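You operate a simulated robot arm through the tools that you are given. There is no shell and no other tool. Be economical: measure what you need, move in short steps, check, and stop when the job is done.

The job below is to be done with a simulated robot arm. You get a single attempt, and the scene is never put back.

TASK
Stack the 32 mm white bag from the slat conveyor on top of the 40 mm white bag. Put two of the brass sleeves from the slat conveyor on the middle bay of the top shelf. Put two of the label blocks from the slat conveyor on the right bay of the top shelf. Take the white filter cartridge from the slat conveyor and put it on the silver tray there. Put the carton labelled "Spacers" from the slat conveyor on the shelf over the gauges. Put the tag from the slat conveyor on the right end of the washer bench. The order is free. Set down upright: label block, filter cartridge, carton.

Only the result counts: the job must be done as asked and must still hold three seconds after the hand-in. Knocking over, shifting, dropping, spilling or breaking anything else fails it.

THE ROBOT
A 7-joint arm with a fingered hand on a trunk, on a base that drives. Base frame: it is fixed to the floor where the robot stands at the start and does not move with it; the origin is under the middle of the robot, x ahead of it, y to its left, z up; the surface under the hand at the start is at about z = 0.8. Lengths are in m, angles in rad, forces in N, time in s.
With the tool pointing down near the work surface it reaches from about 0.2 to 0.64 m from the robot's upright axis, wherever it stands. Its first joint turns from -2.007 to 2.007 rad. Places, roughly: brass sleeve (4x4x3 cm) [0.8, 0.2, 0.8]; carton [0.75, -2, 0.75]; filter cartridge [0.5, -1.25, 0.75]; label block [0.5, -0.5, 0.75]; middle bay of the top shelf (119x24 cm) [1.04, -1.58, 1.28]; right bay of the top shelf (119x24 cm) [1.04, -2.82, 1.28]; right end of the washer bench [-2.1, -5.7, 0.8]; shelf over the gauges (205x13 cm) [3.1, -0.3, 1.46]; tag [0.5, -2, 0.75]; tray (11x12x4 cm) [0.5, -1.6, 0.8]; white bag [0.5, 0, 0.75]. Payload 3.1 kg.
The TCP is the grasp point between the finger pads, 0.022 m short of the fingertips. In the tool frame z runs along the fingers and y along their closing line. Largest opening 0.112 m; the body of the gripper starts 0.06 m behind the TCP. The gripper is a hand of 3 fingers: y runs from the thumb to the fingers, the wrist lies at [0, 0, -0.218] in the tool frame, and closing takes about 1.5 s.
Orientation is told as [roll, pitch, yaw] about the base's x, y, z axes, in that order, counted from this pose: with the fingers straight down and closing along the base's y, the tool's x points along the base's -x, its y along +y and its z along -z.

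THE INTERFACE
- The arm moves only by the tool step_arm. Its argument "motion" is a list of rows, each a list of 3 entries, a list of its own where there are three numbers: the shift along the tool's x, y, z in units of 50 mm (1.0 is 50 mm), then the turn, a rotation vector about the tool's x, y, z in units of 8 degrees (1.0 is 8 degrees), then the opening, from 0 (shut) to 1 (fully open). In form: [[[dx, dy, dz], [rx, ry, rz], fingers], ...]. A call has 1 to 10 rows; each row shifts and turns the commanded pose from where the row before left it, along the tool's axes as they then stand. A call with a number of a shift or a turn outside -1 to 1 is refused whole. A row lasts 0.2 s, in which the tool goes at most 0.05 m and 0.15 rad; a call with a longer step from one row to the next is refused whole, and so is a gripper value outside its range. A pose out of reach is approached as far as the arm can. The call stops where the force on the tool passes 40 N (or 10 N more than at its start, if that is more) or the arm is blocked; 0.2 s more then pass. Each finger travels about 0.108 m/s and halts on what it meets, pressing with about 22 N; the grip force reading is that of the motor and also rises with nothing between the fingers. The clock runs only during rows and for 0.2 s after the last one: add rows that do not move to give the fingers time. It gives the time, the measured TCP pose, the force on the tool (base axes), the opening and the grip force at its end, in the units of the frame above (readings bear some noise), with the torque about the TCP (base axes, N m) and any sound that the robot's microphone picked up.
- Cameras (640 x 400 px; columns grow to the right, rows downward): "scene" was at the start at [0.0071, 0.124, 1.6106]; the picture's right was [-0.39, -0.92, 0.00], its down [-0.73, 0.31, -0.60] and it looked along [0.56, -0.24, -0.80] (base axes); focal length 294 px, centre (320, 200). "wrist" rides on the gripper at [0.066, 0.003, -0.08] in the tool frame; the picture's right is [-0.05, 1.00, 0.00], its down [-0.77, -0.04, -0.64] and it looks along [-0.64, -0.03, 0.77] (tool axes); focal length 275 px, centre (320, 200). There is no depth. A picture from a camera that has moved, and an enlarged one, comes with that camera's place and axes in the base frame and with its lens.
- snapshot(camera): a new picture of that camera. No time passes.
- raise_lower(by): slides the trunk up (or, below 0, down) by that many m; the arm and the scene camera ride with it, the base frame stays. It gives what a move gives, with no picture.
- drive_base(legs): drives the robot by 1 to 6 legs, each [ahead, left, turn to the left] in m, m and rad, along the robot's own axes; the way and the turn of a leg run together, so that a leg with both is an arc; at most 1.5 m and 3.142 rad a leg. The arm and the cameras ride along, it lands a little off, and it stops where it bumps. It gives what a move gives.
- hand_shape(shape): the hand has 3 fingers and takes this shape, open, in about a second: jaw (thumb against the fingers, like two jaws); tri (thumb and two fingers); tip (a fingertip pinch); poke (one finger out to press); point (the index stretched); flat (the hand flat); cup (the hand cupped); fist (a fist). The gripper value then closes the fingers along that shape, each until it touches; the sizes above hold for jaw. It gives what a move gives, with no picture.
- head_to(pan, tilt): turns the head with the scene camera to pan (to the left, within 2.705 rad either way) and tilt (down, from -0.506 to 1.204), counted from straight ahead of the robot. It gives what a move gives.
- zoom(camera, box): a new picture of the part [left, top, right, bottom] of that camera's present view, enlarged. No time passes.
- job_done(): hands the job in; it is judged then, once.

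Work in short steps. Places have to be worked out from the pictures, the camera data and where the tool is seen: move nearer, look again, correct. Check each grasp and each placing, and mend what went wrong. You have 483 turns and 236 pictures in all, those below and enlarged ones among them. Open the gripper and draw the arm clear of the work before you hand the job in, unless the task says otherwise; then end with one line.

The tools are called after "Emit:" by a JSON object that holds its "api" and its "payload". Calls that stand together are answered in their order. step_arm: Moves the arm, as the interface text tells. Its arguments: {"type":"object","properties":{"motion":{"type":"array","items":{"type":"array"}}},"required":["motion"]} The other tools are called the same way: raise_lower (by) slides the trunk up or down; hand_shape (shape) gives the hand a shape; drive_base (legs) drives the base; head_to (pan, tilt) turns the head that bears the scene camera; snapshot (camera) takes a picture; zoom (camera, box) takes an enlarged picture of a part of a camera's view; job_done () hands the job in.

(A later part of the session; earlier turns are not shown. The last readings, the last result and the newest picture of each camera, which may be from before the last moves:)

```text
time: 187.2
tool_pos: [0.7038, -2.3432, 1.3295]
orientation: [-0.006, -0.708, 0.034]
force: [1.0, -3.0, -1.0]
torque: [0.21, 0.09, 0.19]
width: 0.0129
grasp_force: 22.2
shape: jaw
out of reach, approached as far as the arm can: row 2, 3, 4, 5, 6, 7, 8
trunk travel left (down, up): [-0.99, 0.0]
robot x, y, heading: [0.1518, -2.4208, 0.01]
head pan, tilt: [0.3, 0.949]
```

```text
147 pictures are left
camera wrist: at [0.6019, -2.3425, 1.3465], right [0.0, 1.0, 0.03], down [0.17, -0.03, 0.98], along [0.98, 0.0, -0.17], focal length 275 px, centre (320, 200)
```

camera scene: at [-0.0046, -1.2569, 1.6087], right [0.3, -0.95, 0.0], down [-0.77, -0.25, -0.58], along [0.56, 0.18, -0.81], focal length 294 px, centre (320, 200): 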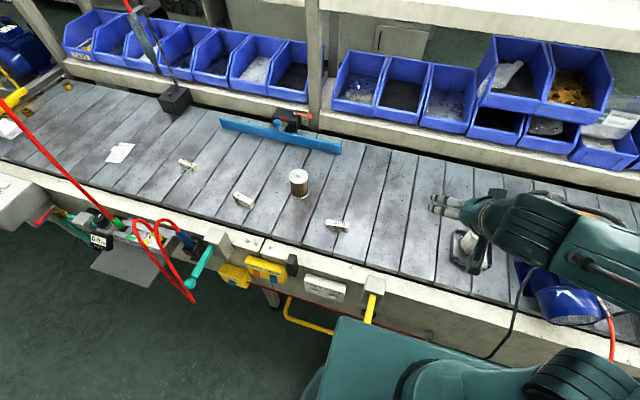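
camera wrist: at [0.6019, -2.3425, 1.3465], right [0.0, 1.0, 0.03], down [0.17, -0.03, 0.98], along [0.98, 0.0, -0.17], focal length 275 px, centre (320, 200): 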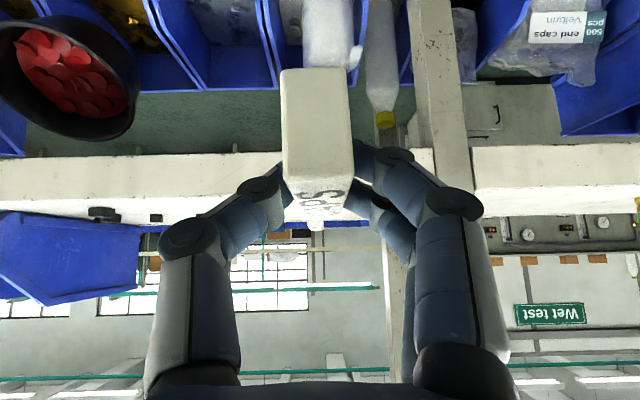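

The arm hit an inner joint limit while rising folded and drifted. I look at the arm before continuing.

Emit:
{"api": "head_to", "payload": {"pan": -0.1, "tilt": 0.7}}

Emit:
{"api": "snapshot", "payload": {"camera": "scene"}}

```text
time: 188.1
tool_pos: [0.7014, -2.3526, 1.3308]
orientation: [0.009, -0.71, 0.03]
force: [0.0, 1.2, -1.3]
torque: [0.01, -0.01, 0.01]
width: 0.0128
grasp_force: 22.0
shape: jaw
trunk travel left (down, up): [-0.99, 0.0]
robot x, y, heading: [0.1531, -2.4243, 0.004]
head pan, tilt: [-0.099, 0.7]
```

```text
146 pictures are left
camera scene: at [0.1749, -2.2793, 1.8686], right [-0.09, -1.0, 0.0], down [-0.64, 0.06, -0.76], along [0.76, -0.07, -0.64], focal length 294 px, centre (320, 200)
```

scene: 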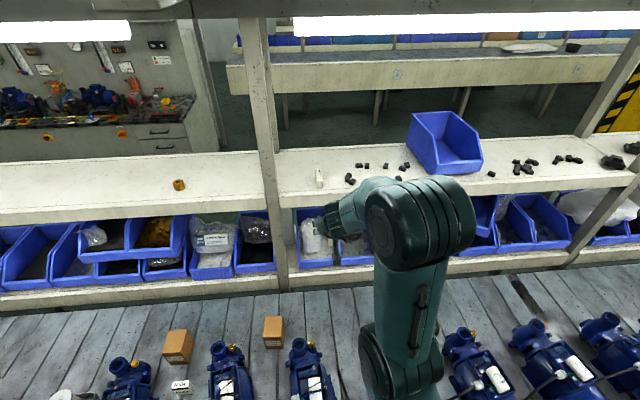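

The arm is fine and PLUGS stands undisturbed. I correct y and height from here, then check.

Emit:
{"api": "step_arm", "payload": {"motion": [[[-0.45, -0.4, -0.53], [0.14, 0, 0.165], 0], [[0, -0.6, 0], [0, 0, 0], 0], [[0, 0, 0], [0, 0, 0], 0]]}}

```text
time: 188.9
tool_pos: [0.7021, -2.3906, 1.3306]
orientation: [0.005, -0.7, -0.025]
force: [-0.4, 0.1, -0.7]
torque: [0.04, -0.01, 0.02]
width: 0.0126
grasp_force: 21.9
shape: jaw
out of reach, approached as far as the arm can: row 1
trunk travel left (down, up): [-0.99, 0.0]
robot x, y, heading: [0.1549, -2.4188, 0.001]
head pan, tilt: [-0.099, 0.7]
```

Rising is limited here, but z=1.331 gives ~1.4 cm clearance above the shelf. I move forward at this height in steps.

Emit:
{"api": "step_arm", "payload": {"motion": [[[-0.6, -0.12, 0.52], [-0.115, 0, -0.137], 0], [[-0.6, -0.1, 0.52], [0, 0, 0], 0], [[-0.45, 0, 0.15], [0, 0, 0], 0], [[0, 0, 0], [0, 0, 0], 0]]}}

```text
time: 189.9
tool_pos: [0.8027, -2.4028, 1.3374]
orientation: [0.005, -0.699, -0.004]
force: [0.3, 0.3, -0.1]
torque: [0.01, 0.01, 0.02]
width: 0.0127
grasp_force: 21.8
shape: jaw
trunk travel left (down, up): [-0.99, 0.0]
robot x, y, heading: [0.1548, -2.4212, 0.009]
head pan, tilt: [-0.099, 0.7]
```

Emit:
{"api": "step_arm", "payload": {"motion": [[[-0.76, 0, 0.43], [0, 0, 0], 0], [[-0.72, 0, 0.46], [0, 0, 0], 0], [[-0.6, 0, 0.5], [0, 0, 0], 0], [[0, 0, 0], [0, 0, 0], 0]]}}

Emit:
{"api": "snapshot", "payload": {"camera": "wrist"}}

```text
time: 190.9
tool_pos: [0.9266, -2.4019, 1.3516]
orientation: [0.004, -0.698, -0.003]
force: [-0.1, 0.3, -0.4]
torque: [0.03, 0.02, -0.03]
width: 0.0127
grasp_force: 22.3
shape: jaw
trunk travel left (down, up): [-0.99, 0.0]
robot x, y, heading: [0.1515, -2.4214, 0.005]
head pan, tilt: [-0.099, 0.7]
```

```text
145 pictures are left
camera wrist: at [0.8251, -2.3986, 1.3706], right [0.04, 1.0, 0.03], down [0.18, -0.04, 0.98], along [0.98, -0.03, -0.18], focal length 275 px, centre (320, 200)
```

wrist: 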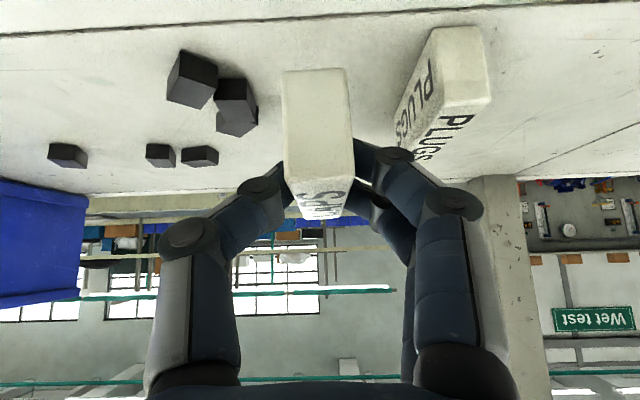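

The gap beside PLUGS is too tight for the knuckles. The area y≈-2.575, x 0.92–1.02 is free (right of the two near parts, left of the bin). I retract the hand and shift the base right 0.155.

Emit:
{"api": "step_arm", "payload": {"motion": [[[0.51, 0, -0.43], [0, 0, 0], 0], [[0.51, 0, -0.43], [0, 0, 0], 0], [[0.51, 0, -0.43], [0, 0, 0], 0]]}}

Emit:
{"api": "drive_base", "payload": {"legs": [[-0.06, 0, 0], [0, -0.16, 0], [0.055, 0, 0]]}}

Emit:
{"api": "snapshot", "payload": {"camera": "wrist"}}

Emit:
{"api": "snapshot", "payload": {"camera": "scene"}}

```text
time: 191.7
tool_pos: [0.8269, -2.4046, 1.3537]
orientation: [0.006, -0.701, -0.004]
force: [0.2, -0.8, -0.8]
torque: [-0.02, -0.02, 0.0]
width: 0.0128
grasp_force: 22.5
shape: jaw
trunk travel left (down, up): [-0.99, 0.0]
robot x, y, heading: [0.1519, -2.4249, 0.005]
head pan, tilt: [-0.099, 0.7]
```

```text
time: 194.2
tool_pos: [0.8191, -2.5607, 1.3542]
orientation: [0.003, -0.705, -0.002]
force: [0.9, 0.5, -0.6]
torque: [-0.03, -0.03, 0.02]
width: 0.0127
grasp_force: 22.2
shape: jaw
trunk travel left (down, up): [-0.99, 0.0]
robot x, y, heading: [0.145, -2.5791, 0.004]
head pan, tilt: [-0.099, 0.7]
```

```text
144 pictures are left
camera wrist: at [0.717, -2.5567, 1.3727], right [0.03, 1.0, 0.03], down [0.18, -0.04, 0.98], along [0.98, -0.03, -0.18], focal length 275 px, centre (320, 200)
```

wrist: 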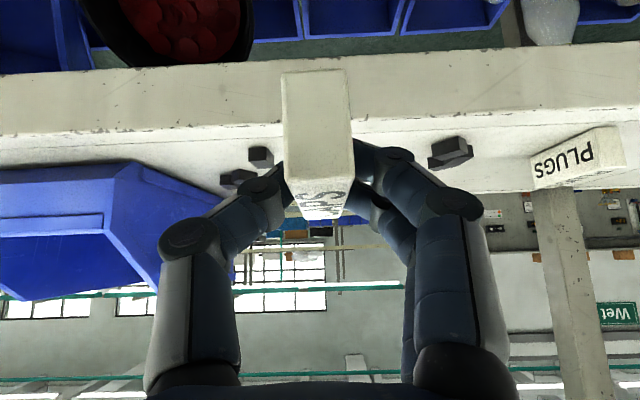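

```text
143 pictures are left
camera scene: at [0.1647, -2.4335, 1.8684], right [-0.1, -1.0, 0.0], down [-0.64, 0.06, -0.77], along [0.76, -0.07, -0.64], focal length 294 px, centre (320, 200)
```

scene: 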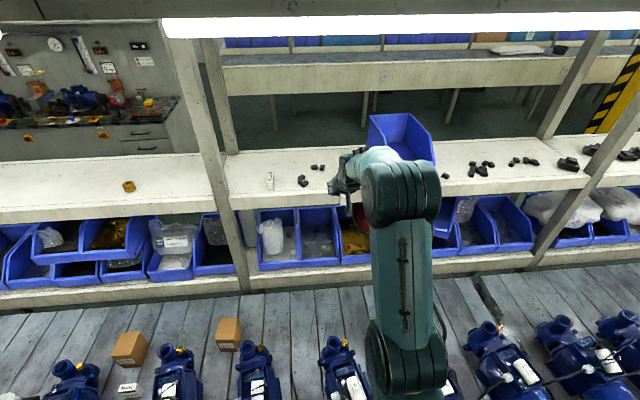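

Mapping the parts: A at (0.95,-2.455), D at (0.958,-2.619), others beyond x 1.03. The free spot is y≈-2.54, x≤1.0. I nudge the base forward and extend to x≈0.95, y=-2.54.

Emit:
{"api": "drive_base", "payload": {"legs": [[0.02, 0, 0]]}}

Emit:
{"api": "step_arm", "payload": {"motion": [[[-0.6, 0.2, 0.5], [0, 0, 0], 0], [[-0.6, 0.2, 0.5], [0, 0, 0], 0], [[-0.3, 0, 0.26], [0, 0, 0], 0], [[0, 0, 0], [0, 0, 0], 0]]}}

Emit:
{"api": "snapshot", "payload": {"camera": "wrist"}}

```text
time: 195.0
tool_pos: [0.8406, -2.5632, 1.3542]
orientation: [0.006, -0.703, -0.002]
force: [0.4, -0.1, -0.4]
torque: [-0.04, -0.04, 0.0]
width: 0.0127
grasp_force: 21.5
shape: jaw
trunk travel left (down, up): [-0.99, 0.0]
robot x, y, heading: [0.1709, -2.5794, 0.003]
head pan, tilt: [-0.099, 0.7]
```

```text
time: 196.0
tool_pos: [0.9412, -2.5432, 1.3523]
orientation: [0.006, -0.699, -0.002]
force: [-0.3, -0.1, 0.0]
torque: [-0.02, 0.02, 0.02]
width: 0.0125
grasp_force: 22.1
shape: jaw
trunk travel left (down, up): [-0.99, 0.0]
robot x, y, heading: [0.1698, -2.5775, -0.0]
head pan, tilt: [-0.099, 0.7]
```

```text
142 pictures are left
camera wrist: at [0.8383, -2.538, 1.3711], right [0.03, 1.0, 0.03], down [0.18, -0.04, 0.98], along [0.98, -0.03, -0.18], focal length 275 px, centre (320, 200)
```

wrist: 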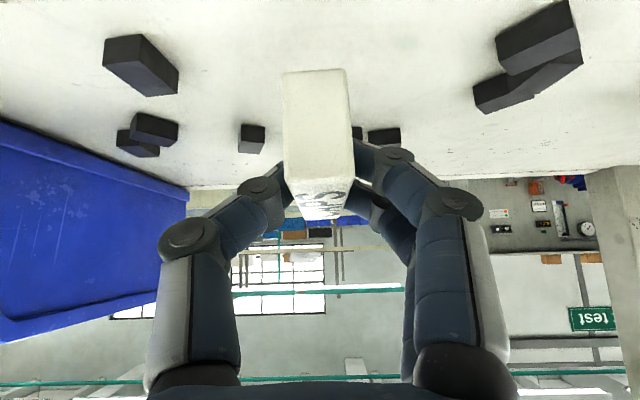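

The spot is clear. I lower.

Emit:
{"api": "step_arm", "payload": {"motion": [[[0.163, 0.03, 0.3], [0, 0, 0], 0], [[0.163, 0.03, 0.29], [0, 0, 0], 0], [[0, 0, 0], [0, 0, 0], 0]]}}

Emit:
{"api": "step_arm", "payload": {"motion": [[[0.02, 0, 0.023], [0, 0, 0], 0], [[0.02, 0, 0.023], [0, 0, 0], 0], [[0, 0, 0], [0, 0, 0], 0]]}}

```text
time: 196.8
tool_pos: [0.9467, -2.5388, 1.32]
orientation: [0.005, -0.701, -0.003]
force: [0.0, -0.6, 0.3]
torque: [0.01, 0.0, -0.01]
width: 0.0124
grasp_force: 21.8
shape: jaw
trunk travel left (down, up): [-0.99, 0.0]
robot x, y, heading: [0.1668, -2.5839, 0.006]
head pan, tilt: [-0.099, 0.7]
```

```text
time: 197.6
tool_pos: [0.9465, -2.538, 1.3183]
orientation: [0.006, -0.705, -0.002]
force: [3.3, -0.8, 9.6]
torque: [0.03, -0.09, -0.03]
width: 0.0128
grasp_force: 21.8
shape: jaw
trunk travel left (down, up): [-0.99, 0.0]
robot x, y, heading: [0.1655, -2.5831, 0.003]
head pan, tilt: [-0.099, 0.7]
```

Contact. I release to a partial opening and withdraw.

Emit:
{"api": "step_arm", "payload": {"motion": [[[0, 0, 0], [0, 0, 0], 0.25], [[0, 0, 0], [0, 0, 0], 0.35], [[0, 0, 0], [0, 0, 0], 0.35], [[0, 0, 0], [0, 0, 0], 0.35], [[0, 0, -0.5], [0, 0, 0], 0.35], [[0, 0, -0.9], [0, 0, 0], 0.35], [[0.3, 0, -0.8], [0, 0, 0], 0.35]]}}

Emit:
{"api": "snapshot", "payload": {"camera": "wrist"}}

```text
time: 199.2
tool_pos: [0.8614, -2.5403, 1.3925]
orientation: [0.006, -0.703, -0.002]
force: [0.5, 1.0, 0.1]
torque: [0.0, -0.01, -0.03]
width: 0.0388
grasp_force: 0.1
shape: jaw
trunk travel left (down, up): [-0.99, 0.0]
robot x, y, heading: [0.1645, -2.5779, 0.007]
head pan, tilt: [-0.099, 0.7]
```

```text
141 pictures are left
camera wrist: at [0.7596, -2.5346, 1.4106], right [0.03, 1.0, 0.03], down [0.18, -0.04, 0.98], along [0.98, -0.03, -0.18], focal length 275 px, centre (320, 200)
```

wrist: 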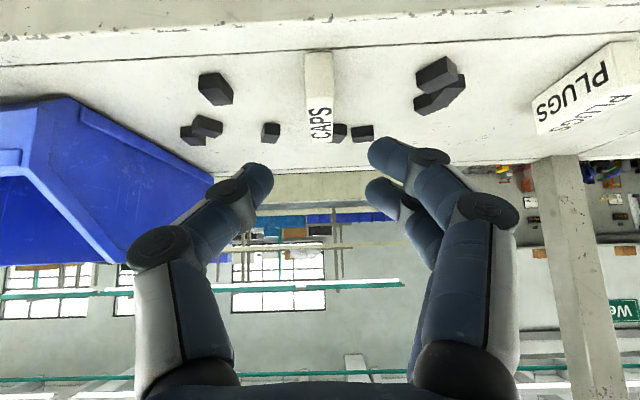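

Both label blocks stand on the right bay. Next I look at the cartons and the tag near y≈-2.

Emit:
{"api": "step_arm", "payload": {"motion": [[[0.686, 0, -0.583], [0, 0, 0], 0.5], [[0.686, 0, -0.583], [0, 0, 0], 1], [[0.686, 0, -0.583], [0, 0, 0], 1], [[0.686, 0, -0.583], [0, 0, 0], 1], [[0.686, 0, -0.583], [0, 0, 0], 1], [[0.686, 0, -0.583], [0, 0, 0], 1], [[0.686, 0, -0.583], [0, 0, 0], 1]]}}

Emit:
{"api": "drive_base", "payload": {"legs": [[-0.28, 0, -0.005], [0, 0.62, 0], [0.1, 0, 0]]}}

Emit:
{"api": "head_to", "payload": {"pan": 0.1, "tilt": 0.9}}

Emit:
{"api": "snapshot", "payload": {"camera": "scene"}}

Emit:
{"api": "snapshot", "payload": {"camera": "wrist"}}

```text
time: 200.8
tool_pos: [0.5454, -2.5394, 1.3934]
orientation: [0.004, -0.705, -0.005]
force: [-0.9, 0.2, 0.0]
torque: [-0.05, -0.05, -0.05]
width: 0.112
grasp_force: 0.1
shape: jaw
trunk travel left (down, up): [-0.99, 0.0]
robot x, y, heading: [0.1664, -2.5805, 0.005]
head pan, tilt: [-0.099, 0.7]
```

```text
time: 206.6
tool_pos: [0.3695, -1.9252, 1.3914]
orientation: [0.003, -0.701, -0.013]
force: [-0.7, -0.2, 0.5]
torque: [0.02, -0.03, -0.01]
width: 0.1118
grasp_force: 0.0
shape: jaw
trunk travel left (down, up): [-0.99, 0.0]
robot x, y, heading: [-0.0127, -1.9602, -0.008]
head pan, tilt: [-0.099, 0.7]
```

```text
time: 207.3
tool_pos: [0.3728, -1.9237, 1.3919]
orientation: [0.004, -0.7, -0.013]
force: [0.8, -0.4, -0.8]
torque: [0.0, -0.03, -0.02]
width: 0.1118
grasp_force: 0.1
shape: jaw
trunk travel left (down, up): [-0.99, 0.0]
robot x, y, heading: [-0.0113, -1.9625, -0.009]
head pan, tilt: [0.099, 0.901]
```

```text
140 pictures are left
camera scene: at [0.0066, -1.801, 1.8523], right [0.09, -1.0, 0.0], down [-0.78, -0.07, -0.62], along [0.62, 0.06, -0.78], focal length 294 px, centre (320, 200)
```

scene: 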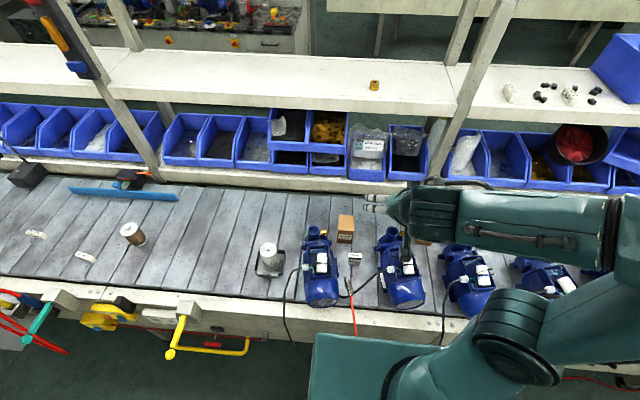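

```text
139 pictures are left
camera wrist: at [0.2704, -1.9206, 1.4101], right [0.05, 1.0, 0.03], down [0.18, -0.04, 0.98], along [0.98, -0.04, -0.18], focal length 275 px, centre (320, 200)
```

wrist: 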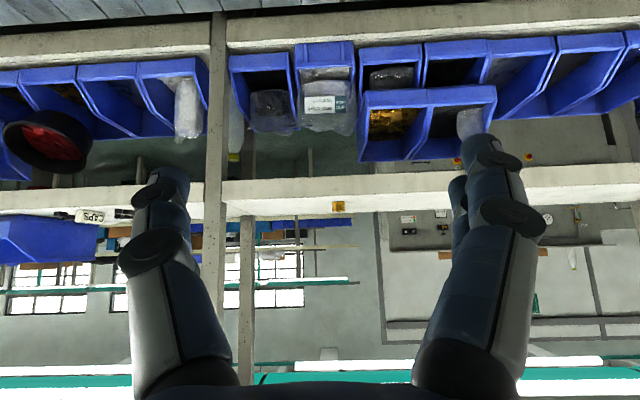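

Emit:
{"api": "zoom", "payload": {"camera": "scene", "box": [280, 190, 440, 340]}}

```text
2.67 times, centred on (360, 265) of scene
camera zoom: at [0.0066, -1.801, 1.8523], right [0.09, -1.0, 0.0], down [-0.78, -0.07, -0.62], along [0.62, 0.06, -0.78], focal length 785 px, centre (213, 27)
```

zoom: 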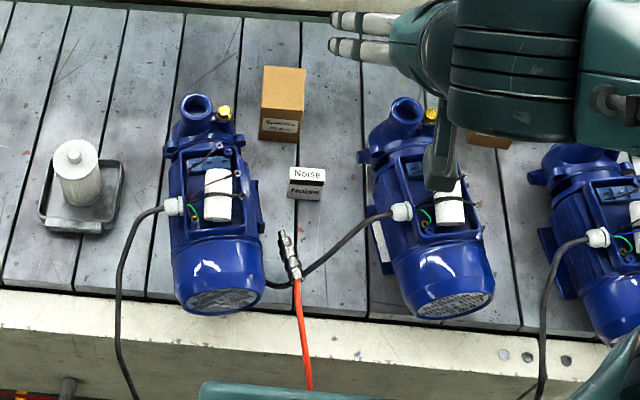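

Emit:
{"api": "zoom", "payload": {"camera": "scene", "box": [325, 205, 375, 275]}}

Emit:
{"api": "zoom", "payload": {"camera": "scene", "box": [60, 60, 260, 130]}}

```text
5.71 times, centred on (350, 240) of scene
camera zoom: at [0.0066, -1.801, 1.8523], right [0.09, -1.0, 0.0], down [-0.78, -0.07, -0.62], along [0.62, 0.06, -0.78], focal length 1682 px, centre (149, -29)
```

zoom: 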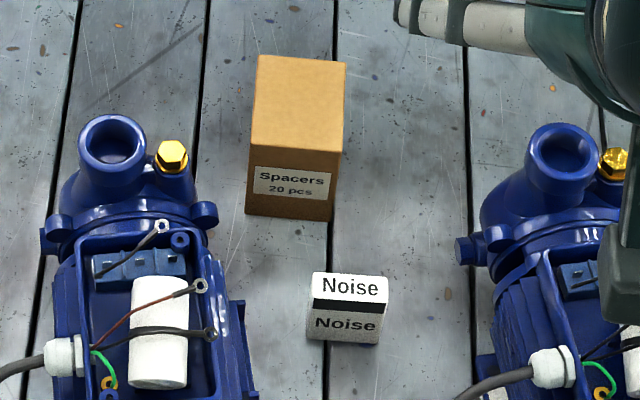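

```text
3.20 times, centred on (160, 95) of scene
camera zoom: at [0.0066, -1.801, 1.8523], right [0.09, -1.0, 0.0], down [-0.78, -0.07, -0.62], along [0.62, 0.06, -0.78], focal length 942 px, centre (832, 536)
```

zoom: 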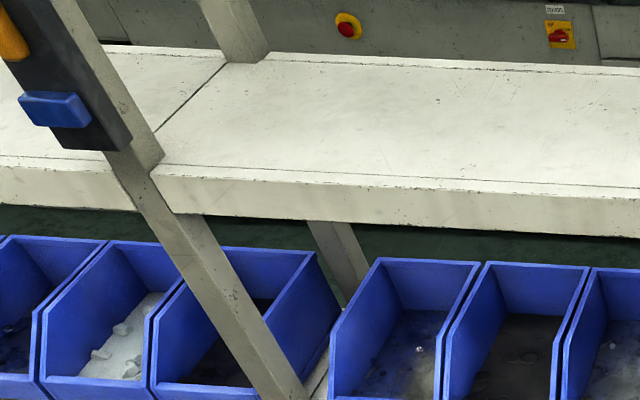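

The Spacers carton (~63 wide × 75 deep × 93 tall) is at about (0.665, -1.842), the "Noise" tag at (0.55, -1.88). Before grasping the carton, I survey the way round to the gauge wall.

Emit:
{"api": "head_to", "payload": {"pan": 0.75, "tilt": 0.15}}

Emit:
{"api": "snapshot", "payload": {"camera": "scene"}}

Emit:
{"api": "head_to", "payload": {"pan": 1.5, "tilt": 0.3}}

Emit:
{"api": "snapshot", "payload": {"camera": "scene"}}

Emit:
{"api": "head_to", "payload": {"pan": -2.2, "tilt": 0.3}}

Emit:
{"api": "snapshot", "payload": {"camera": "scene"}}

```text
time: 208.4
tool_pos: [0.3705, -1.9267, 1.3909]
orientation: [0.005, -0.701, -0.013]
force: [0.2, -0.3, 0.5]
torque: [-0.01, -0.01, 0.01]
width: 0.1117
grasp_force: 0.1
shape: jaw
trunk travel left (down, up): [-0.99, 0.0]
robot x, y, heading: [-0.0108, -1.9611, -0.007]
head pan, tilt: [0.75, 0.15]
```

```text
135 pictures are left
camera scene: at [-0.0015, -1.7452, 1.9184], right [0.68, -0.74, 0.0], down [-0.11, -0.1, -0.99], along [0.73, 0.67, -0.15], focal length 294 px, centre (320, 200)
```

scene: 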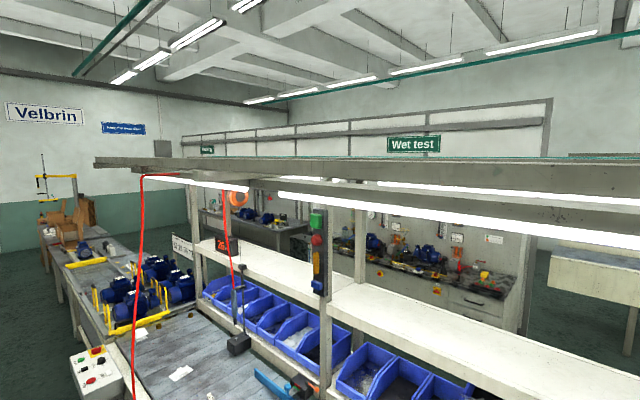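

```text
time: 209.5
tool_pos: [0.3714, -1.925, 1.3914]
orientation: [0.004, -0.701, -0.014]
force: [-0.2, -0.3, -1.0]
torque: [-0.01, -0.01, -0.02]
width: 0.1119
grasp_force: 0.0
shape: jaw
trunk travel left (down, up): [-0.99, 0.0]
robot x, y, heading: [-0.0114, -1.9636, -0.008]
head pan, tilt: [1.499, 0.3]
```

```text
134 pictures are left
camera scene: at [-0.0626, -1.7147, 1.9046], right [1.0, -0.08, 0.0], down [-0.02, -0.29, -0.96], along [0.08, 0.95, -0.3], focal length 294 px, centre (320, 200)
```

scene: 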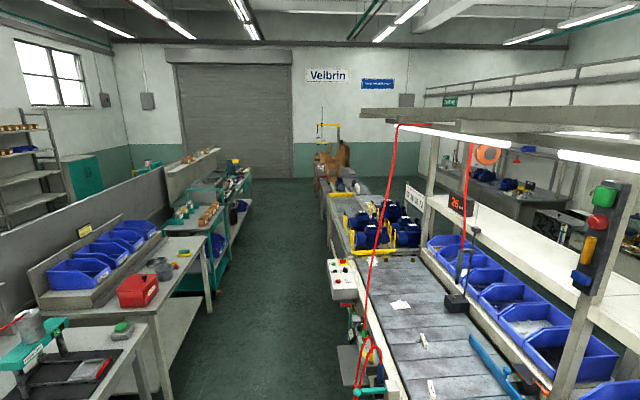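

```text
time: 212.6
tool_pos: [0.3714, -1.9249, 1.3925]
orientation: [0.006, -0.702, -0.016]
force: [0.0, -0.3, 0.2]
torque: [0.03, 0.01, -0.01]
width: 0.112
grasp_force: 0.0
shape: jaw
trunk travel left (down, up): [-0.99, 0.0]
robot x, y, heading: [-0.0094, -1.9587, -0.012]
head pan, tilt: [-2.201, 0.3]
```

```text
133 pictures are left
camera scene: at [-0.1259, -1.8828, 1.9045], right [-0.8, 0.6, 0.0], down [0.18, 0.24, -0.96], along [-0.57, -0.77, -0.3], focal length 294 px, centre (320, 200)
```

scene: 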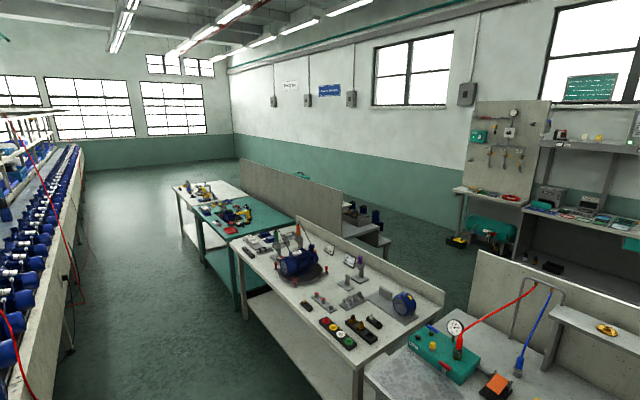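

The route is along the aisle, round the left end of the line (y≈3–4), then back behind it. Now I lower the trunk and hover over the Spacers carton.

Emit:
{"api": "raise_lower", "payload": {"by": -0.24}}

Emit:
{"api": "step_arm", "payload": {"motion": [[[-0.331, 0.2075, 0.708], [0, 0, 0], 1], [[-0.331, 0.2075, 0.708], [0, 0, 0], 1], [[-0.331, 0.2075, 0.708], [0, 0, 0], 1], [[-0.331, 0.2075, 0.708], [0, 0, 0], 1], [[-0.331, 0.2075, 0.708], [0, 0, 0], 1], [[-0.331, 0.2075, 0.708], [0, 0, 0], 1], [[-0.331, 0.2075, 0.708], [0, 0, 0], 1], [[-0.331, 0.2075, 0.708], [0, 0, 0], 1]]}}

Emit:
{"api": "snapshot", "payload": {"camera": "wrist"}}

Emit:
{"api": "head_to", "payload": {"pan": 0.05, "tilt": 0.9}}

Emit:
{"api": "zoom", "payload": {"camera": "scene", "box": [280, 150, 440, 270]}}

```text
time: 215.1
tool_pos: [0.3713, -1.925, 1.1529]
orientation: [0.005, -0.702, -0.014]
force: [-0.4, -0.1, 0.2]
torque: [0.01, 0.04, -0.02]
width: 0.1119
grasp_force: 0.2
shape: jaw
trunk travel left (down, up): [-0.75, 0.24]
robot x, y, heading: [-0.0102, -1.9654, -0.01]
head pan, tilt: [-2.201, 0.3]
```

```text
time: 216.9
tool_pos: [0.6579, -1.8433, 1.0212]
orientation: [0.005, -0.701, -0.014]
force: [0.2, 1.8, -0.6]
torque: [0.05, 0.0, -0.01]
width: 0.1119
grasp_force: 0.1
shape: jaw
trunk travel left (down, up): [-0.75, 0.24]
robot x, y, heading: [-0.0077, -1.9585, -0.006]
head pan, tilt: [-2.201, 0.3]
```

```text
132 pictures are left
camera wrist: at [0.5557, -1.8385, 1.0391], right [0.05, 1.0, 0.03], down [0.18, -0.04, 0.98], along [0.98, -0.04, -0.18], focal length 275 px, centre (320, 200)
```

wrist: 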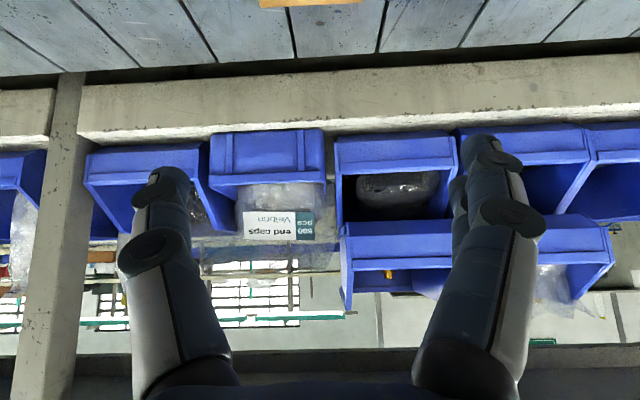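

```text
time: 219.0
tool_pos: [0.6561, -1.8445, 1.0221]
orientation: [0.005, -0.7, -0.015]
force: [0.3, 0.4, 0.1]
torque: [-0.01, 0.02, 0.03]
width: 0.1118
grasp_force: 0.0
shape: jaw
trunk travel left (down, up): [-0.75, 0.24]
robot x, y, heading: [-0.0117, -1.9602, -0.005]
head pan, tilt: [0.051, 0.901]
```

```text
3.33 times, centred on (360, 210) of scene
camera zoom: at [0.0053, -1.8046, 1.6123], right [0.04, -1.0, 0.0], down [-0.78, -0.03, -0.62], along [0.62, 0.03, -0.78], focal length 981 px, centre (187, 167)
```

zoom: 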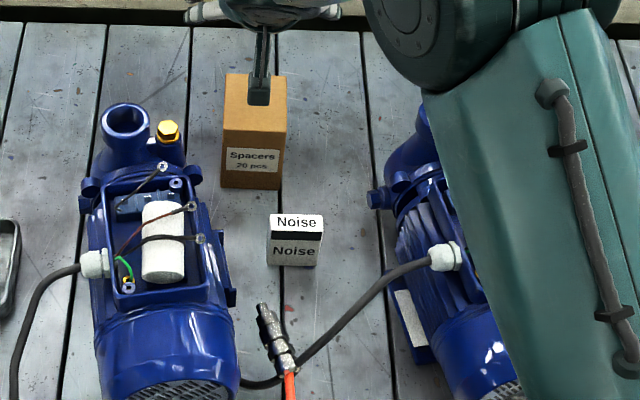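

Carton refined: centre y≈-1.8465, far edge x≈0.702. I narrow the opening slightly and descend in two stages.

Emit:
{"api": "step_arm", "payload": {"motion": [[[0.5, -0.01, 0.625], [0, 0, 0], 0.9], [[0.5, -0.01, 0.625], [0, 0, 0], 0.9], [[0, 0, 0], [0, 0, 0], 0.9]]}}

Emit:
{"api": "snapshot", "payload": {"camera": "wrist"}}

Emit:
{"api": "zoom", "payload": {"camera": "scene", "box": [280, 150, 440, 270]}}

```text
time: 219.8
tool_pos: [0.6581, -1.8459, 0.9422]
orientation: [0.005, -0.702, -0.013]
force: [0.0, 0.4, -0.3]
torque: [0.02, 0.0, 0.03]
width: 0.1009
grasp_force: 0.1
shape: jaw
trunk travel left (down, up): [-0.75, 0.24]
robot x, y, heading: [-0.0088, -1.9585, -0.011]
head pan, tilt: [0.051, 0.901]
```

```text
130 pictures are left
camera wrist: at [0.5562, -1.8407, 0.9603], right [0.05, 1.0, 0.03], down [0.18, -0.04, 0.98], along [0.98, -0.04, -0.18], focal length 275 px, centre (320, 200)
```

wrist: 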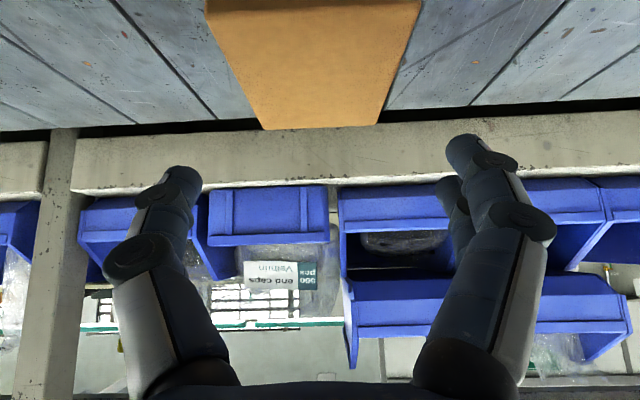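

```text
3.33 times, centred on (360, 210) of scene
camera zoom: at [0.005, -1.8043, 1.6122], right [0.04, -1.0, 0.0], down [-0.78, -0.03, -0.62], along [0.62, 0.03, -0.78], focal length 981 px, centre (187, 167)
```

zoom: 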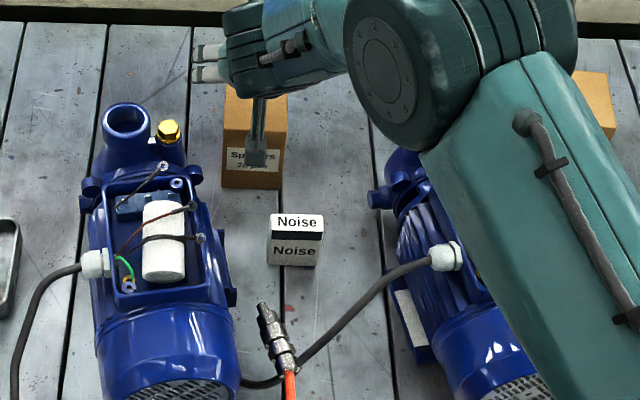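

Aligned. I descend the remaining 8 cm and close.

Emit:
{"api": "step_arm", "payload": {"motion": [[[0.5, 0.01, 0.62], [0, 0, 0], 0.9], [[0.5, 0.01, 0.62], [0, 0, 0], 0.9], [[0, 0, 0], [0, 0, 0], 0.9]]}}

Emit:
{"api": "snapshot", "payload": {"camera": "wrist"}}

Emit:
{"api": "step_arm", "payload": {"motion": [[[0, 0, 0], [0, 0, 0], 0.6], [[0, 0, 0], [0, 0, 0], 0.4], [[0, 0, 0], [0, 0, 0], 0.2], [[0, 0, 0], [0, 0, 0], 0.2], [[0, 0, 0], [0, 0, 0], 0.2], [[0, 0, 0], [0, 0, 0], 0.2]]}}

Emit:
{"api": "snapshot", "payload": {"camera": "wrist"}}

```text
time: 220.6
tool_pos: [0.6611, -1.8438, 0.8619]
orientation: [0.007, -0.703, -0.015]
force: [-2.5, 0.9, 11.6]
torque: [-0.12, 0.35, 0.03]
width: 0.101
grasp_force: 0.1
shape: jaw
trunk travel left (down, up): [-0.75, 0.24]
robot x, y, heading: [-0.0111, -1.9616, -0.013]
head pan, tilt: [0.051, 0.901]
```

```text
128 pictures are left
camera wrist: at [0.5582, -1.8389, 0.8813], right [0.05, 1.0, 0.04], down [0.18, -0.04, 0.98], along [0.98, -0.04, -0.18], focal length 275 px, centre (320, 200)
```

wrist: 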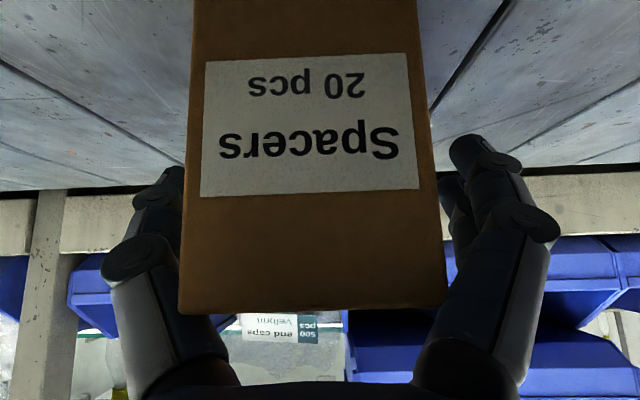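

```text
time: 222.0
tool_pos: [0.6598, -1.8435, 0.8633]
orientation: [0.005, -0.704, -0.013]
force: [1.5, 3.0, 15.6]
torque: [-0.22, 0.32, 0.11]
width: 0.0611
grasp_force: 22.1
shape: jaw
trunk travel left (down, up): [-0.75, 0.24]
robot x, y, heading: [-0.0095, -1.9573, -0.013]
head pan, tilt: [0.051, 0.901]
```

```text
127 pictures are left
camera wrist: at [0.5575, -1.8389, 0.8815], right [0.05, 1.0, 0.03], down [0.18, -0.04, 0.98], along [0.98, -0.04, -0.18], focal length 275 px, centre (320, 200)
```

wrist: 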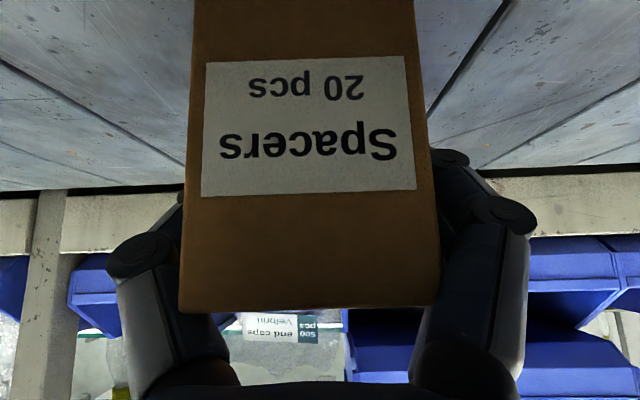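

Gripped (61 mm), with the palm just touching the carton's top edge. I lift.

Emit:
{"api": "step_arm", "payload": {"motion": [[[-0.26, 0, -0.31], [0, 0, 0], 0.2], [[-0.52, 0, -0.62], [0, 0, 0], 0.2], [[-0.52, 0, -0.62], [0, 0, 0], 0.2], [[-0.52, 0, -0.62], [0, 0, 0], 0.2], [[-0.52, 0, -0.62], [0, 0, 0], 0.2]]}}

Emit:
{"api": "snapshot", "payload": {"camera": "wrist"}}

Emit:
{"api": "zoom", "payload": {"camera": "scene", "box": [240, 120, 440, 270]}}

```text
time: 223.2
tool_pos: [0.6598, -1.8449, 1.0449]
orientation: [0.005, -0.7, -0.014]
force: [-0.8, -0.1, -2.9]
torque: [-0.02, 0.05, 0.02]
width: 0.0603
grasp_force: 21.8
shape: jaw
trunk travel left (down, up): [-0.75, 0.24]
robot x, y, heading: [-0.0079, -1.9611, -0.007]
head pan, tilt: [0.051, 0.901]
```

```text
126 pictures are left
camera wrist: at [0.5573, -1.8397, 1.0632], right [0.05, 1.0, 0.03], down [0.18, -0.04, 0.98], along [0.98, -0.04, -0.18], focal length 275 px, centre (320, 200)
```

wrist: 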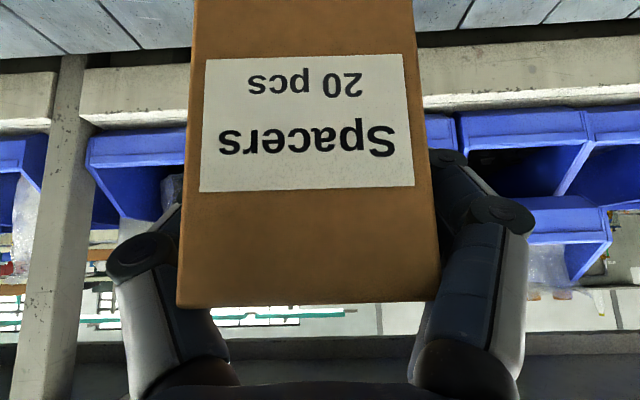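

```text
2.67 times, centred on (340, 195) of scene
camera zoom: at [0.0052, -1.8039, 1.6121], right [0.04, -1.0, 0.0], down [-0.78, -0.03, -0.62], along [0.62, 0.03, -0.78], focal length 785 px, centre (267, 213)
```

zoom: 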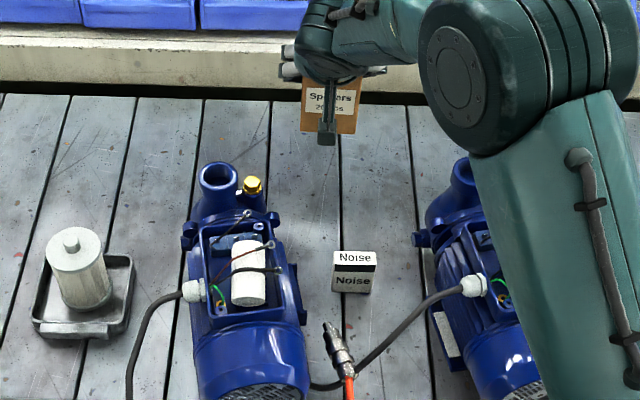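

The carton hangs upright. I raise it, retract, and then drive back and left along the aisle.

Emit:
{"api": "step_arm", "payload": {"motion": [[[-0.43, 0, -0.51], [0, 0, 0], 0.2], [[-0.43, 0, -0.51], [0, 0, 0], 0.2], [[-0.43, 0, -0.51], [0, 0, 0], 0.2], [[0.66, 0, -0.56], [0, 0, 0], 0.2], [[0.66, 0, -0.56], [0, 0, 0], 0.2], [[0.66, 0, -0.56], [0, 0, 0], 0.2], [[0.66, 0, -0.56], [0, 0, 0], 0.2], [[0.66, 0, -0.56], [0, 0, 0], 0.2], [[0.5, 0, -0.42], [0, 0, 0], 0.2]]}}

Emit:
{"api": "drive_base", "payload": {"legs": [[-0.33, 0, 0.01], [0, 1.5, 0], [0, 1.5, 0]]}}

Emit:
{"api": "head_to", "payload": {"pan": 1.4, "tilt": 0.45}}

Emit:
{"api": "snapshot", "payload": {"camera": "scene"}}

```text
time: 225.2
tool_pos: [0.4098, -1.8446, 1.1439]
orientation: [0.005, -0.701, -0.02]
force: [-0.4, -0.2, -3.1]
torque: [-0.01, -0.03, -0.01]
width: 0.0599
grasp_force: 21.7
shape: jaw
trunk travel left (down, up): [-0.75, 0.24]
robot x, y, heading: [-0.009, -1.9602, -0.006]
head pan, tilt: [0.051, 0.901]
```

```text
time: 241.5
tool_pos: [0.07, 1.1667, 1.1435]
orientation: [0.005, -0.699, -0.006]
force: [-0.3, 0.1, -2.5]
torque: [0.02, 0.0, -0.01]
width: 0.0598
grasp_force: 22.2
shape: jaw
trunk travel left (down, up): [-0.75, 0.24]
robot x, y, heading: [-0.3514, 1.0464, 0.001]
head pan, tilt: [0.051, 0.901]
```

```text
time: 243.0
tool_pos: [0.07, 1.1677, 1.1437]
orientation: [0.005, -0.699, -0.007]
force: [0.5, -0.4, -2.1]
torque: [0.02, 0.0, 0.0]
width: 0.06
grasp_force: 22.3
shape: jaw
trunk travel left (down, up): [-0.75, 0.24]
robot x, y, heading: [-0.3484, 1.0429, -0.004]
head pan, tilt: [1.4, 0.45]
```

```text
124 pictures are left
camera scene: at [-0.3937, 1.2887, 1.6505], right [0.99, -0.17, 0.0], down [-0.07, -0.43, -0.9], along [0.15, 0.89, -0.44], focal length 294 px, centre (320, 200)
```

scene: 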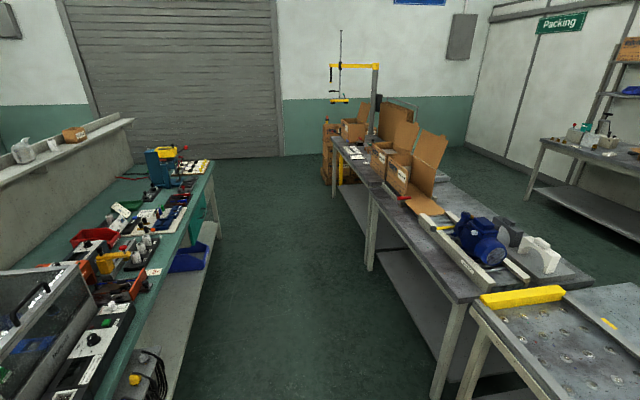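

The line ends at y≈5.1 and the door wall is at ≈6.2, leaving a ~1.1 m passage. I continue along the aisle.

Emit:
{"api": "drive_base", "payload": {"legs": [[0.04, 1.5, 0], [0, 1.5, 0]]}}

Emit:
{"api": "head_to", "payload": {"pan": 1.1, "tilt": 0.5}}

Emit:
{"api": "snapshot", "payload": {"camera": "scene"}}

Emit:
{"api": "head_to", "payload": {"pan": 0.2, "tilt": 0.4}}

Emit:
{"api": "snapshot", "payload": {"camera": "scene"}}

```text
refused: leg 1 is longer than a leg can be; nothing moved
```

```text
time: 243.8
tool_pos: [0.0721, 1.1672, 1.1431]
orientation: [0.006, -0.703, -0.007]
force: [0.1, -0.4, -3.2]
torque: [0.01, 0.02, 0.03]
width: 0.06
grasp_force: 21.5
shape: jaw
trunk travel left (down, up): [-0.75, 0.24]
robot x, y, heading: [-0.3471, 1.0475, 0.004]
head pan, tilt: [1.1, 0.499]
```

```text
123 pictures are left
camera scene: at [-0.3683, 1.2793, 1.6461], right [0.89, -0.45, 0.0], down [-0.22, -0.43, -0.88], along [0.4, 0.78, -0.48], focal length 294 px, centre (320, 200)
```

scene: 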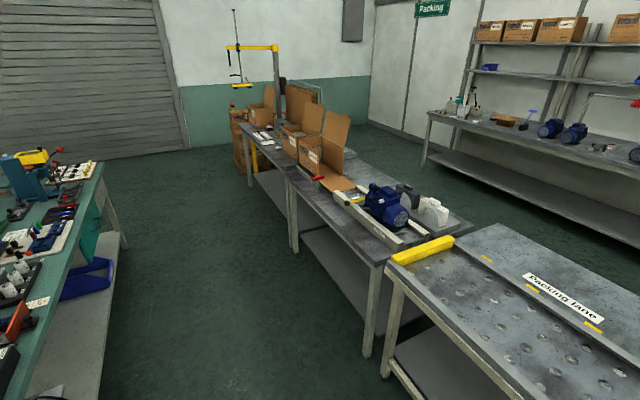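

```text
time: 245.0
tool_pos: [0.0716, 1.1671, 1.1436]
orientation: [0.004, -0.701, -0.007]
force: [0.4, -0.1, -3.1]
torque: [-0.01, 0.03, 0.04]
width: 0.0598
grasp_force: 21.8
shape: jaw
trunk travel left (down, up): [-0.75, 0.24]
robot x, y, heading: [-0.3479, 1.0445, 0.005]
head pan, tilt: [0.201, 0.4]
```

```text
122 pictures are left
camera scene: at [-0.3187, 1.2168, 1.6552], right [0.2, -0.98, 0.0], down [-0.38, -0.08, -0.92], along [0.9, 0.18, -0.39], focal length 294 px, centre (320, 200)
```

scene: 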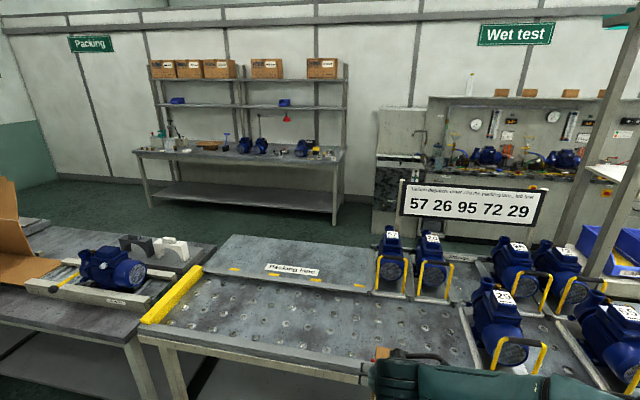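

The leg was just over the length limit. I drive in 1.5 m legs to the passage.

Emit:
{"api": "drive_base", "payload": {"legs": [[0.03, 1.49, 0], [0, 1.5, 0]]}}

Emit:
{"api": "head_to", "payload": {"pan": 0.7, "tilt": 0.5}}

Emit:
{"api": "snapshot", "payload": {"camera": "scene"}}

```text
time: 259.4
tool_pos: [0.1095, 4.1576, 1.1435]
orientation: [0.003, -0.699, -0.007]
force: [-0.2, -0.3, -2.5]
torque: [0.02, -0.03, -0.03]
width: 0.06
grasp_force: 22.0
shape: jaw
trunk travel left (down, up): [-0.75, 0.24]
robot x, y, heading: [-0.31, 4.0363, -0.005]
head pan, tilt: [0.201, 0.4]
```

```text
time: 260.3
tool_pos: [0.1092, 4.1558, 1.1421]
orientation: [0.007, -0.701, -0.008]
force: [-0.2, 0.0, -2.3]
torque: [-0.01, -0.01, -0.02]
width: 0.06
grasp_force: 22.5
shape: jaw
trunk travel left (down, up): [-0.75, 0.24]
robot x, y, heading: [-0.3133, 4.0358, 0.002]
head pan, tilt: [0.7, 0.499]
```

```text
121 pictures are left
camera scene: at [-0.3015, 4.2464, 1.6461], right [0.64, -0.77, 0.0], down [-0.37, -0.31, -0.88], along [0.67, 0.56, -0.48], focal length 294 px, centre (320, 200)
```

scene: 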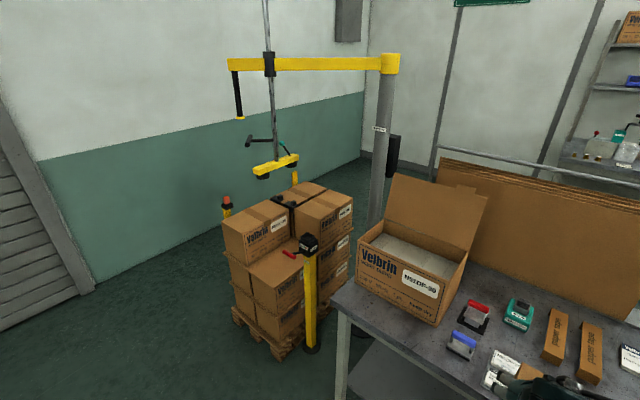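

The pallet's guard posts reach y≈5.7 and the wall is at y≈6.53. I go to y≈6.13 and look along +x.

Emit:
{"api": "drive_base", "payload": {"legs": [[0, 1.5, 0], [0, 0.59, 0]]}}

Emit:
{"api": "head_to", "payload": {"pan": -0.1, "tilt": 0.55}}

Emit:
{"api": "snapshot", "payload": {"camera": "scene"}}

```text
time: 270.8
tool_pos: [0.1188, 6.2566, 1.1441]
orientation: [0.006, -0.7, -0.013]
force: [-0.2, 0.3, -2.1]
torque: [0.01, 0.03, 0.01]
width: 0.0603
grasp_force: 21.9
shape: jaw
trunk travel left (down, up): [-0.75, 0.24]
robot x, y, heading: [-0.3013, 6.142, -0.01]
head pan, tilt: [0.7, 0.499]
```

```text
time: 271.9
tool_pos: [0.1177, 6.2566, 1.1433]
orientation: [0.005, -0.7, -0.011]
force: [0.0, -0.3, -2.8]
torque: [0.01, 0.02, 0.02]
width: 0.06
grasp_force: 21.7
shape: jaw
trunk travel left (down, up): [-0.75, 0.24]
robot x, y, heading: [-0.2989, 6.1403, -0.005]
head pan, tilt: [-0.099, 0.55]
```

```text
120 pictures are left
camera scene: at [-0.2733, 6.2813, 1.6415], right [-0.1, -0.99, 0.0], down [-0.52, 0.05, -0.85], along [0.85, -0.09, -0.52], focal length 294 px, centre (320, 200)
```

scene: 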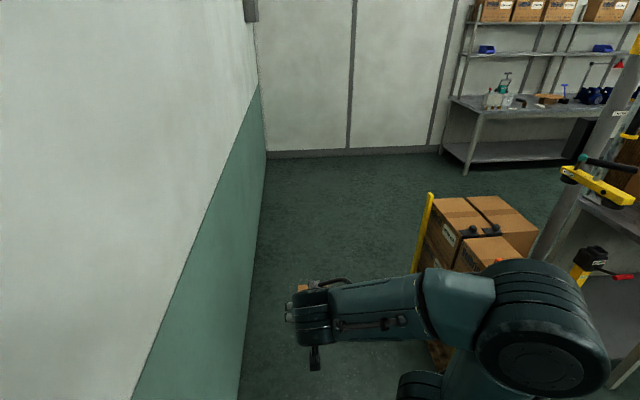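

Clear lane along the wall. I drive ahead to x≈2.0.

Emit:
{"api": "drive_base", "payload": {"legs": [[1.5, 0, 0.005], [0.75, 0, 0]]}}

Emit:
{"api": "head_to", "payload": {"pan": -1.3, "tilt": 0.45}}

Emit:
{"api": "snapshot", "payload": {"camera": "scene"}}

```text
time: 283.0
tool_pos: [2.3723, 6.268, 1.1449]
orientation: [0.005, -0.7, 0.004]
force: [0.1, 0.3, -2.9]
torque: [-0.01, 0.01, 0.02]
width: 0.0601
grasp_force: 21.9
shape: jaw
trunk travel left (down, up): [-0.75, 0.24]
robot x, y, heading: [1.9558, 6.1402, 0.007]
head pan, tilt: [-0.099, 0.55]
```

```text
time: 284.4
tool_pos: [2.3714, 6.2679, 1.1437]
orientation: [0.006, -0.7, 0.004]
force: [0.2, 0.1, -2.9]
torque: [0.01, 0.01, -0.01]
width: 0.06
grasp_force: 21.8
shape: jaw
trunk travel left (down, up): [-0.75, 0.24]
robot x, y, heading: [1.9549, 6.1447, 0.008]
head pan, tilt: [-1.3, 0.45]
```

```text
119 pictures are left
camera scene: at [1.9159, 6.2068, 1.6506], right [-0.96, -0.28, 0.0], down [-0.12, 0.42, -0.9], along [0.25, -0.87, -0.44], focal length 294 px, centre (320, 200)
```

scene: 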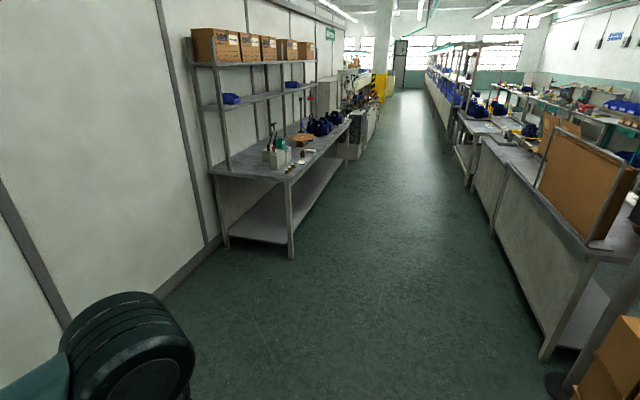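

Wide corridor (x≈1.0–2.75). I strafe right down the corridor.

Emit:
{"api": "drive_base", "payload": {"legs": [[0, -1.5, -0.006], [0, -1.5, 0], [0, -1.5, 0]]}}

Emit:
{"api": "head_to", "payload": {"pan": -0.6, "tilt": 0.35}}

Emit:
{"api": "snapshot", "payload": {"camera": "scene"}}

```text
time: 306.1
tool_pos: [2.4756, 1.7301, 1.143]
orientation: [0.005, -0.7, 0.026]
force: [0.0, -0.8, -2.9]
torque: [0.03, 0.01, -0.01]
width: 0.0599
grasp_force: 21.6
shape: jaw
trunk travel left (down, up): [-0.75, 0.24]
robot x, y, heading: [2.0582, 1.5947, 0.034]
head pan, tilt: [-1.3, 0.45]
```

```text
time: 307.2
tool_pos: [2.4757, 1.7303, 1.1436]
orientation: [0.006, -0.7, 0.025]
force: [-0.5, -0.2, -3.2]
torque: [0.04, -0.01, 0.04]
width: 0.0599
grasp_force: 21.7
shape: jaw
trunk travel left (down, up): [-0.75, 0.24]
robot x, y, heading: [2.0613, 1.5918, 0.031]
head pan, tilt: [-0.6, 0.351]
```

```text
118 pictures are left
camera scene: at [2.072, 1.6952, 1.6598], right [-0.54, -0.84, 0.0], down [-0.29, 0.18, -0.94], along [0.79, -0.51, -0.34], focal length 294 px, centre (320, 200)
```

scene: 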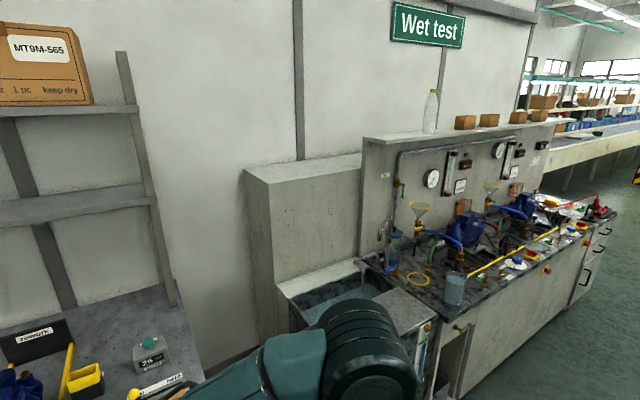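

The gauge shelf runs from y≈0.78 down; a free stretch is at y≈0.55 left of the bottle (y≈0.33). Counter front is at x≈2.5. I raise the trunk and drive to y≈0.57.

Emit:
{"api": "raise_lower", "payload": {"by": 0.24}}

Emit:
{"api": "drive_base", "payload": {"legs": [[-0.05, -1.02, -0.03]]}}

Emit:
{"api": "head_to", "payload": {"pan": 0.0, "tilt": 0.4}}

Emit:
{"api": "snapshot", "payload": {"camera": "scene"}}

Emit:
{"api": "snapshot", "payload": {"camera": "wrist"}}

```text
time: 309.7
tool_pos: [2.4759, 1.7296, 1.3834]
orientation: [0.006, -0.7, 0.027]
force: [-0.4, -0.5, -3.0]
torque: [0.03, 0.03, 0.03]
width: 0.06
grasp_force: 22.0
shape: jaw
trunk travel left (down, up): [-0.99, 0.0]
robot x, y, heading: [2.0578, 1.5951, 0.03]
head pan, tilt: [-0.6, 0.351]
```

```text
time: 315.0
tool_pos: [2.4476, 0.6844, 1.3837]
orientation: [0.007, -0.699, -0.006]
force: [-0.4, -1.2, -2.9]
torque: [0.03, -0.01, 0.01]
width: 0.0599
grasp_force: 22.0
shape: jaw
trunk travel left (down, up): [-0.99, 0.0]
robot x, y, heading: [2.0289, 0.5606, 0.005]
head pan, tilt: [-0.6, 0.351]
```

```text
time: 316.0
tool_pos: [2.4479, 0.6842, 1.3841]
orientation: [0.006, -0.701, -0.006]
force: [0.0, -0.3, -2.8]
torque: [-0.01, 0.01, 0.02]
width: 0.06
grasp_force: 21.7
shape: jaw
trunk travel left (down, up): [-0.99, 0.0]
robot x, y, heading: [2.0264, 0.5636, 0.005]
head pan, tilt: [0.0, 0.4]
```

```text
117 pictures are left
camera scene: at [2.0594, 0.7147, 1.8952], right [0.0, -1.0, 0.0], down [-0.39, 0.0, -0.92], along [0.92, 0.0, -0.39], focal length 294 px, centre (320, 200)
```

scene: 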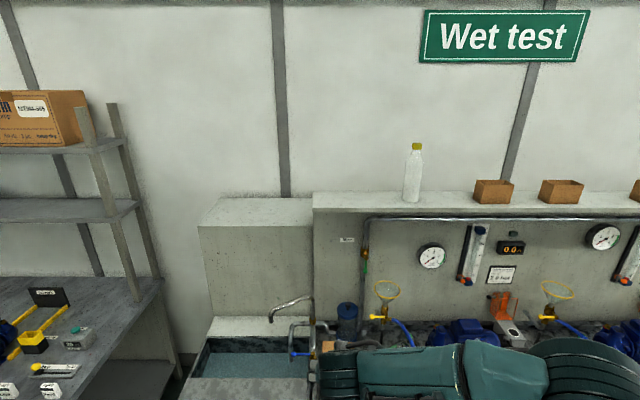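

```text
116 pictures are left
camera wrist: at [2.3454, 0.6879, 1.4025], right [0.04, 1.0, 0.03], down [0.18, -0.04, 0.98], along [0.98, -0.03, -0.18], focal length 275 px, centre (320, 200)
```

wrist: 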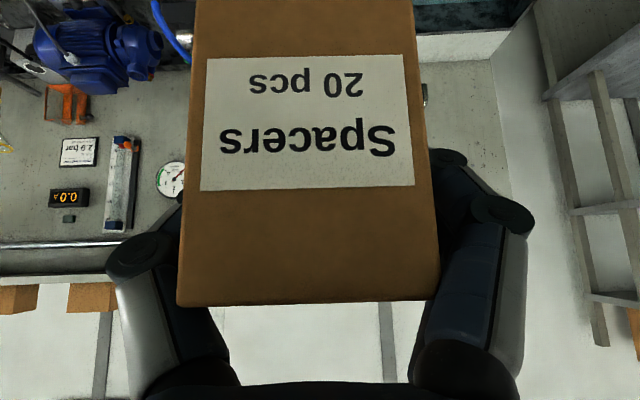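

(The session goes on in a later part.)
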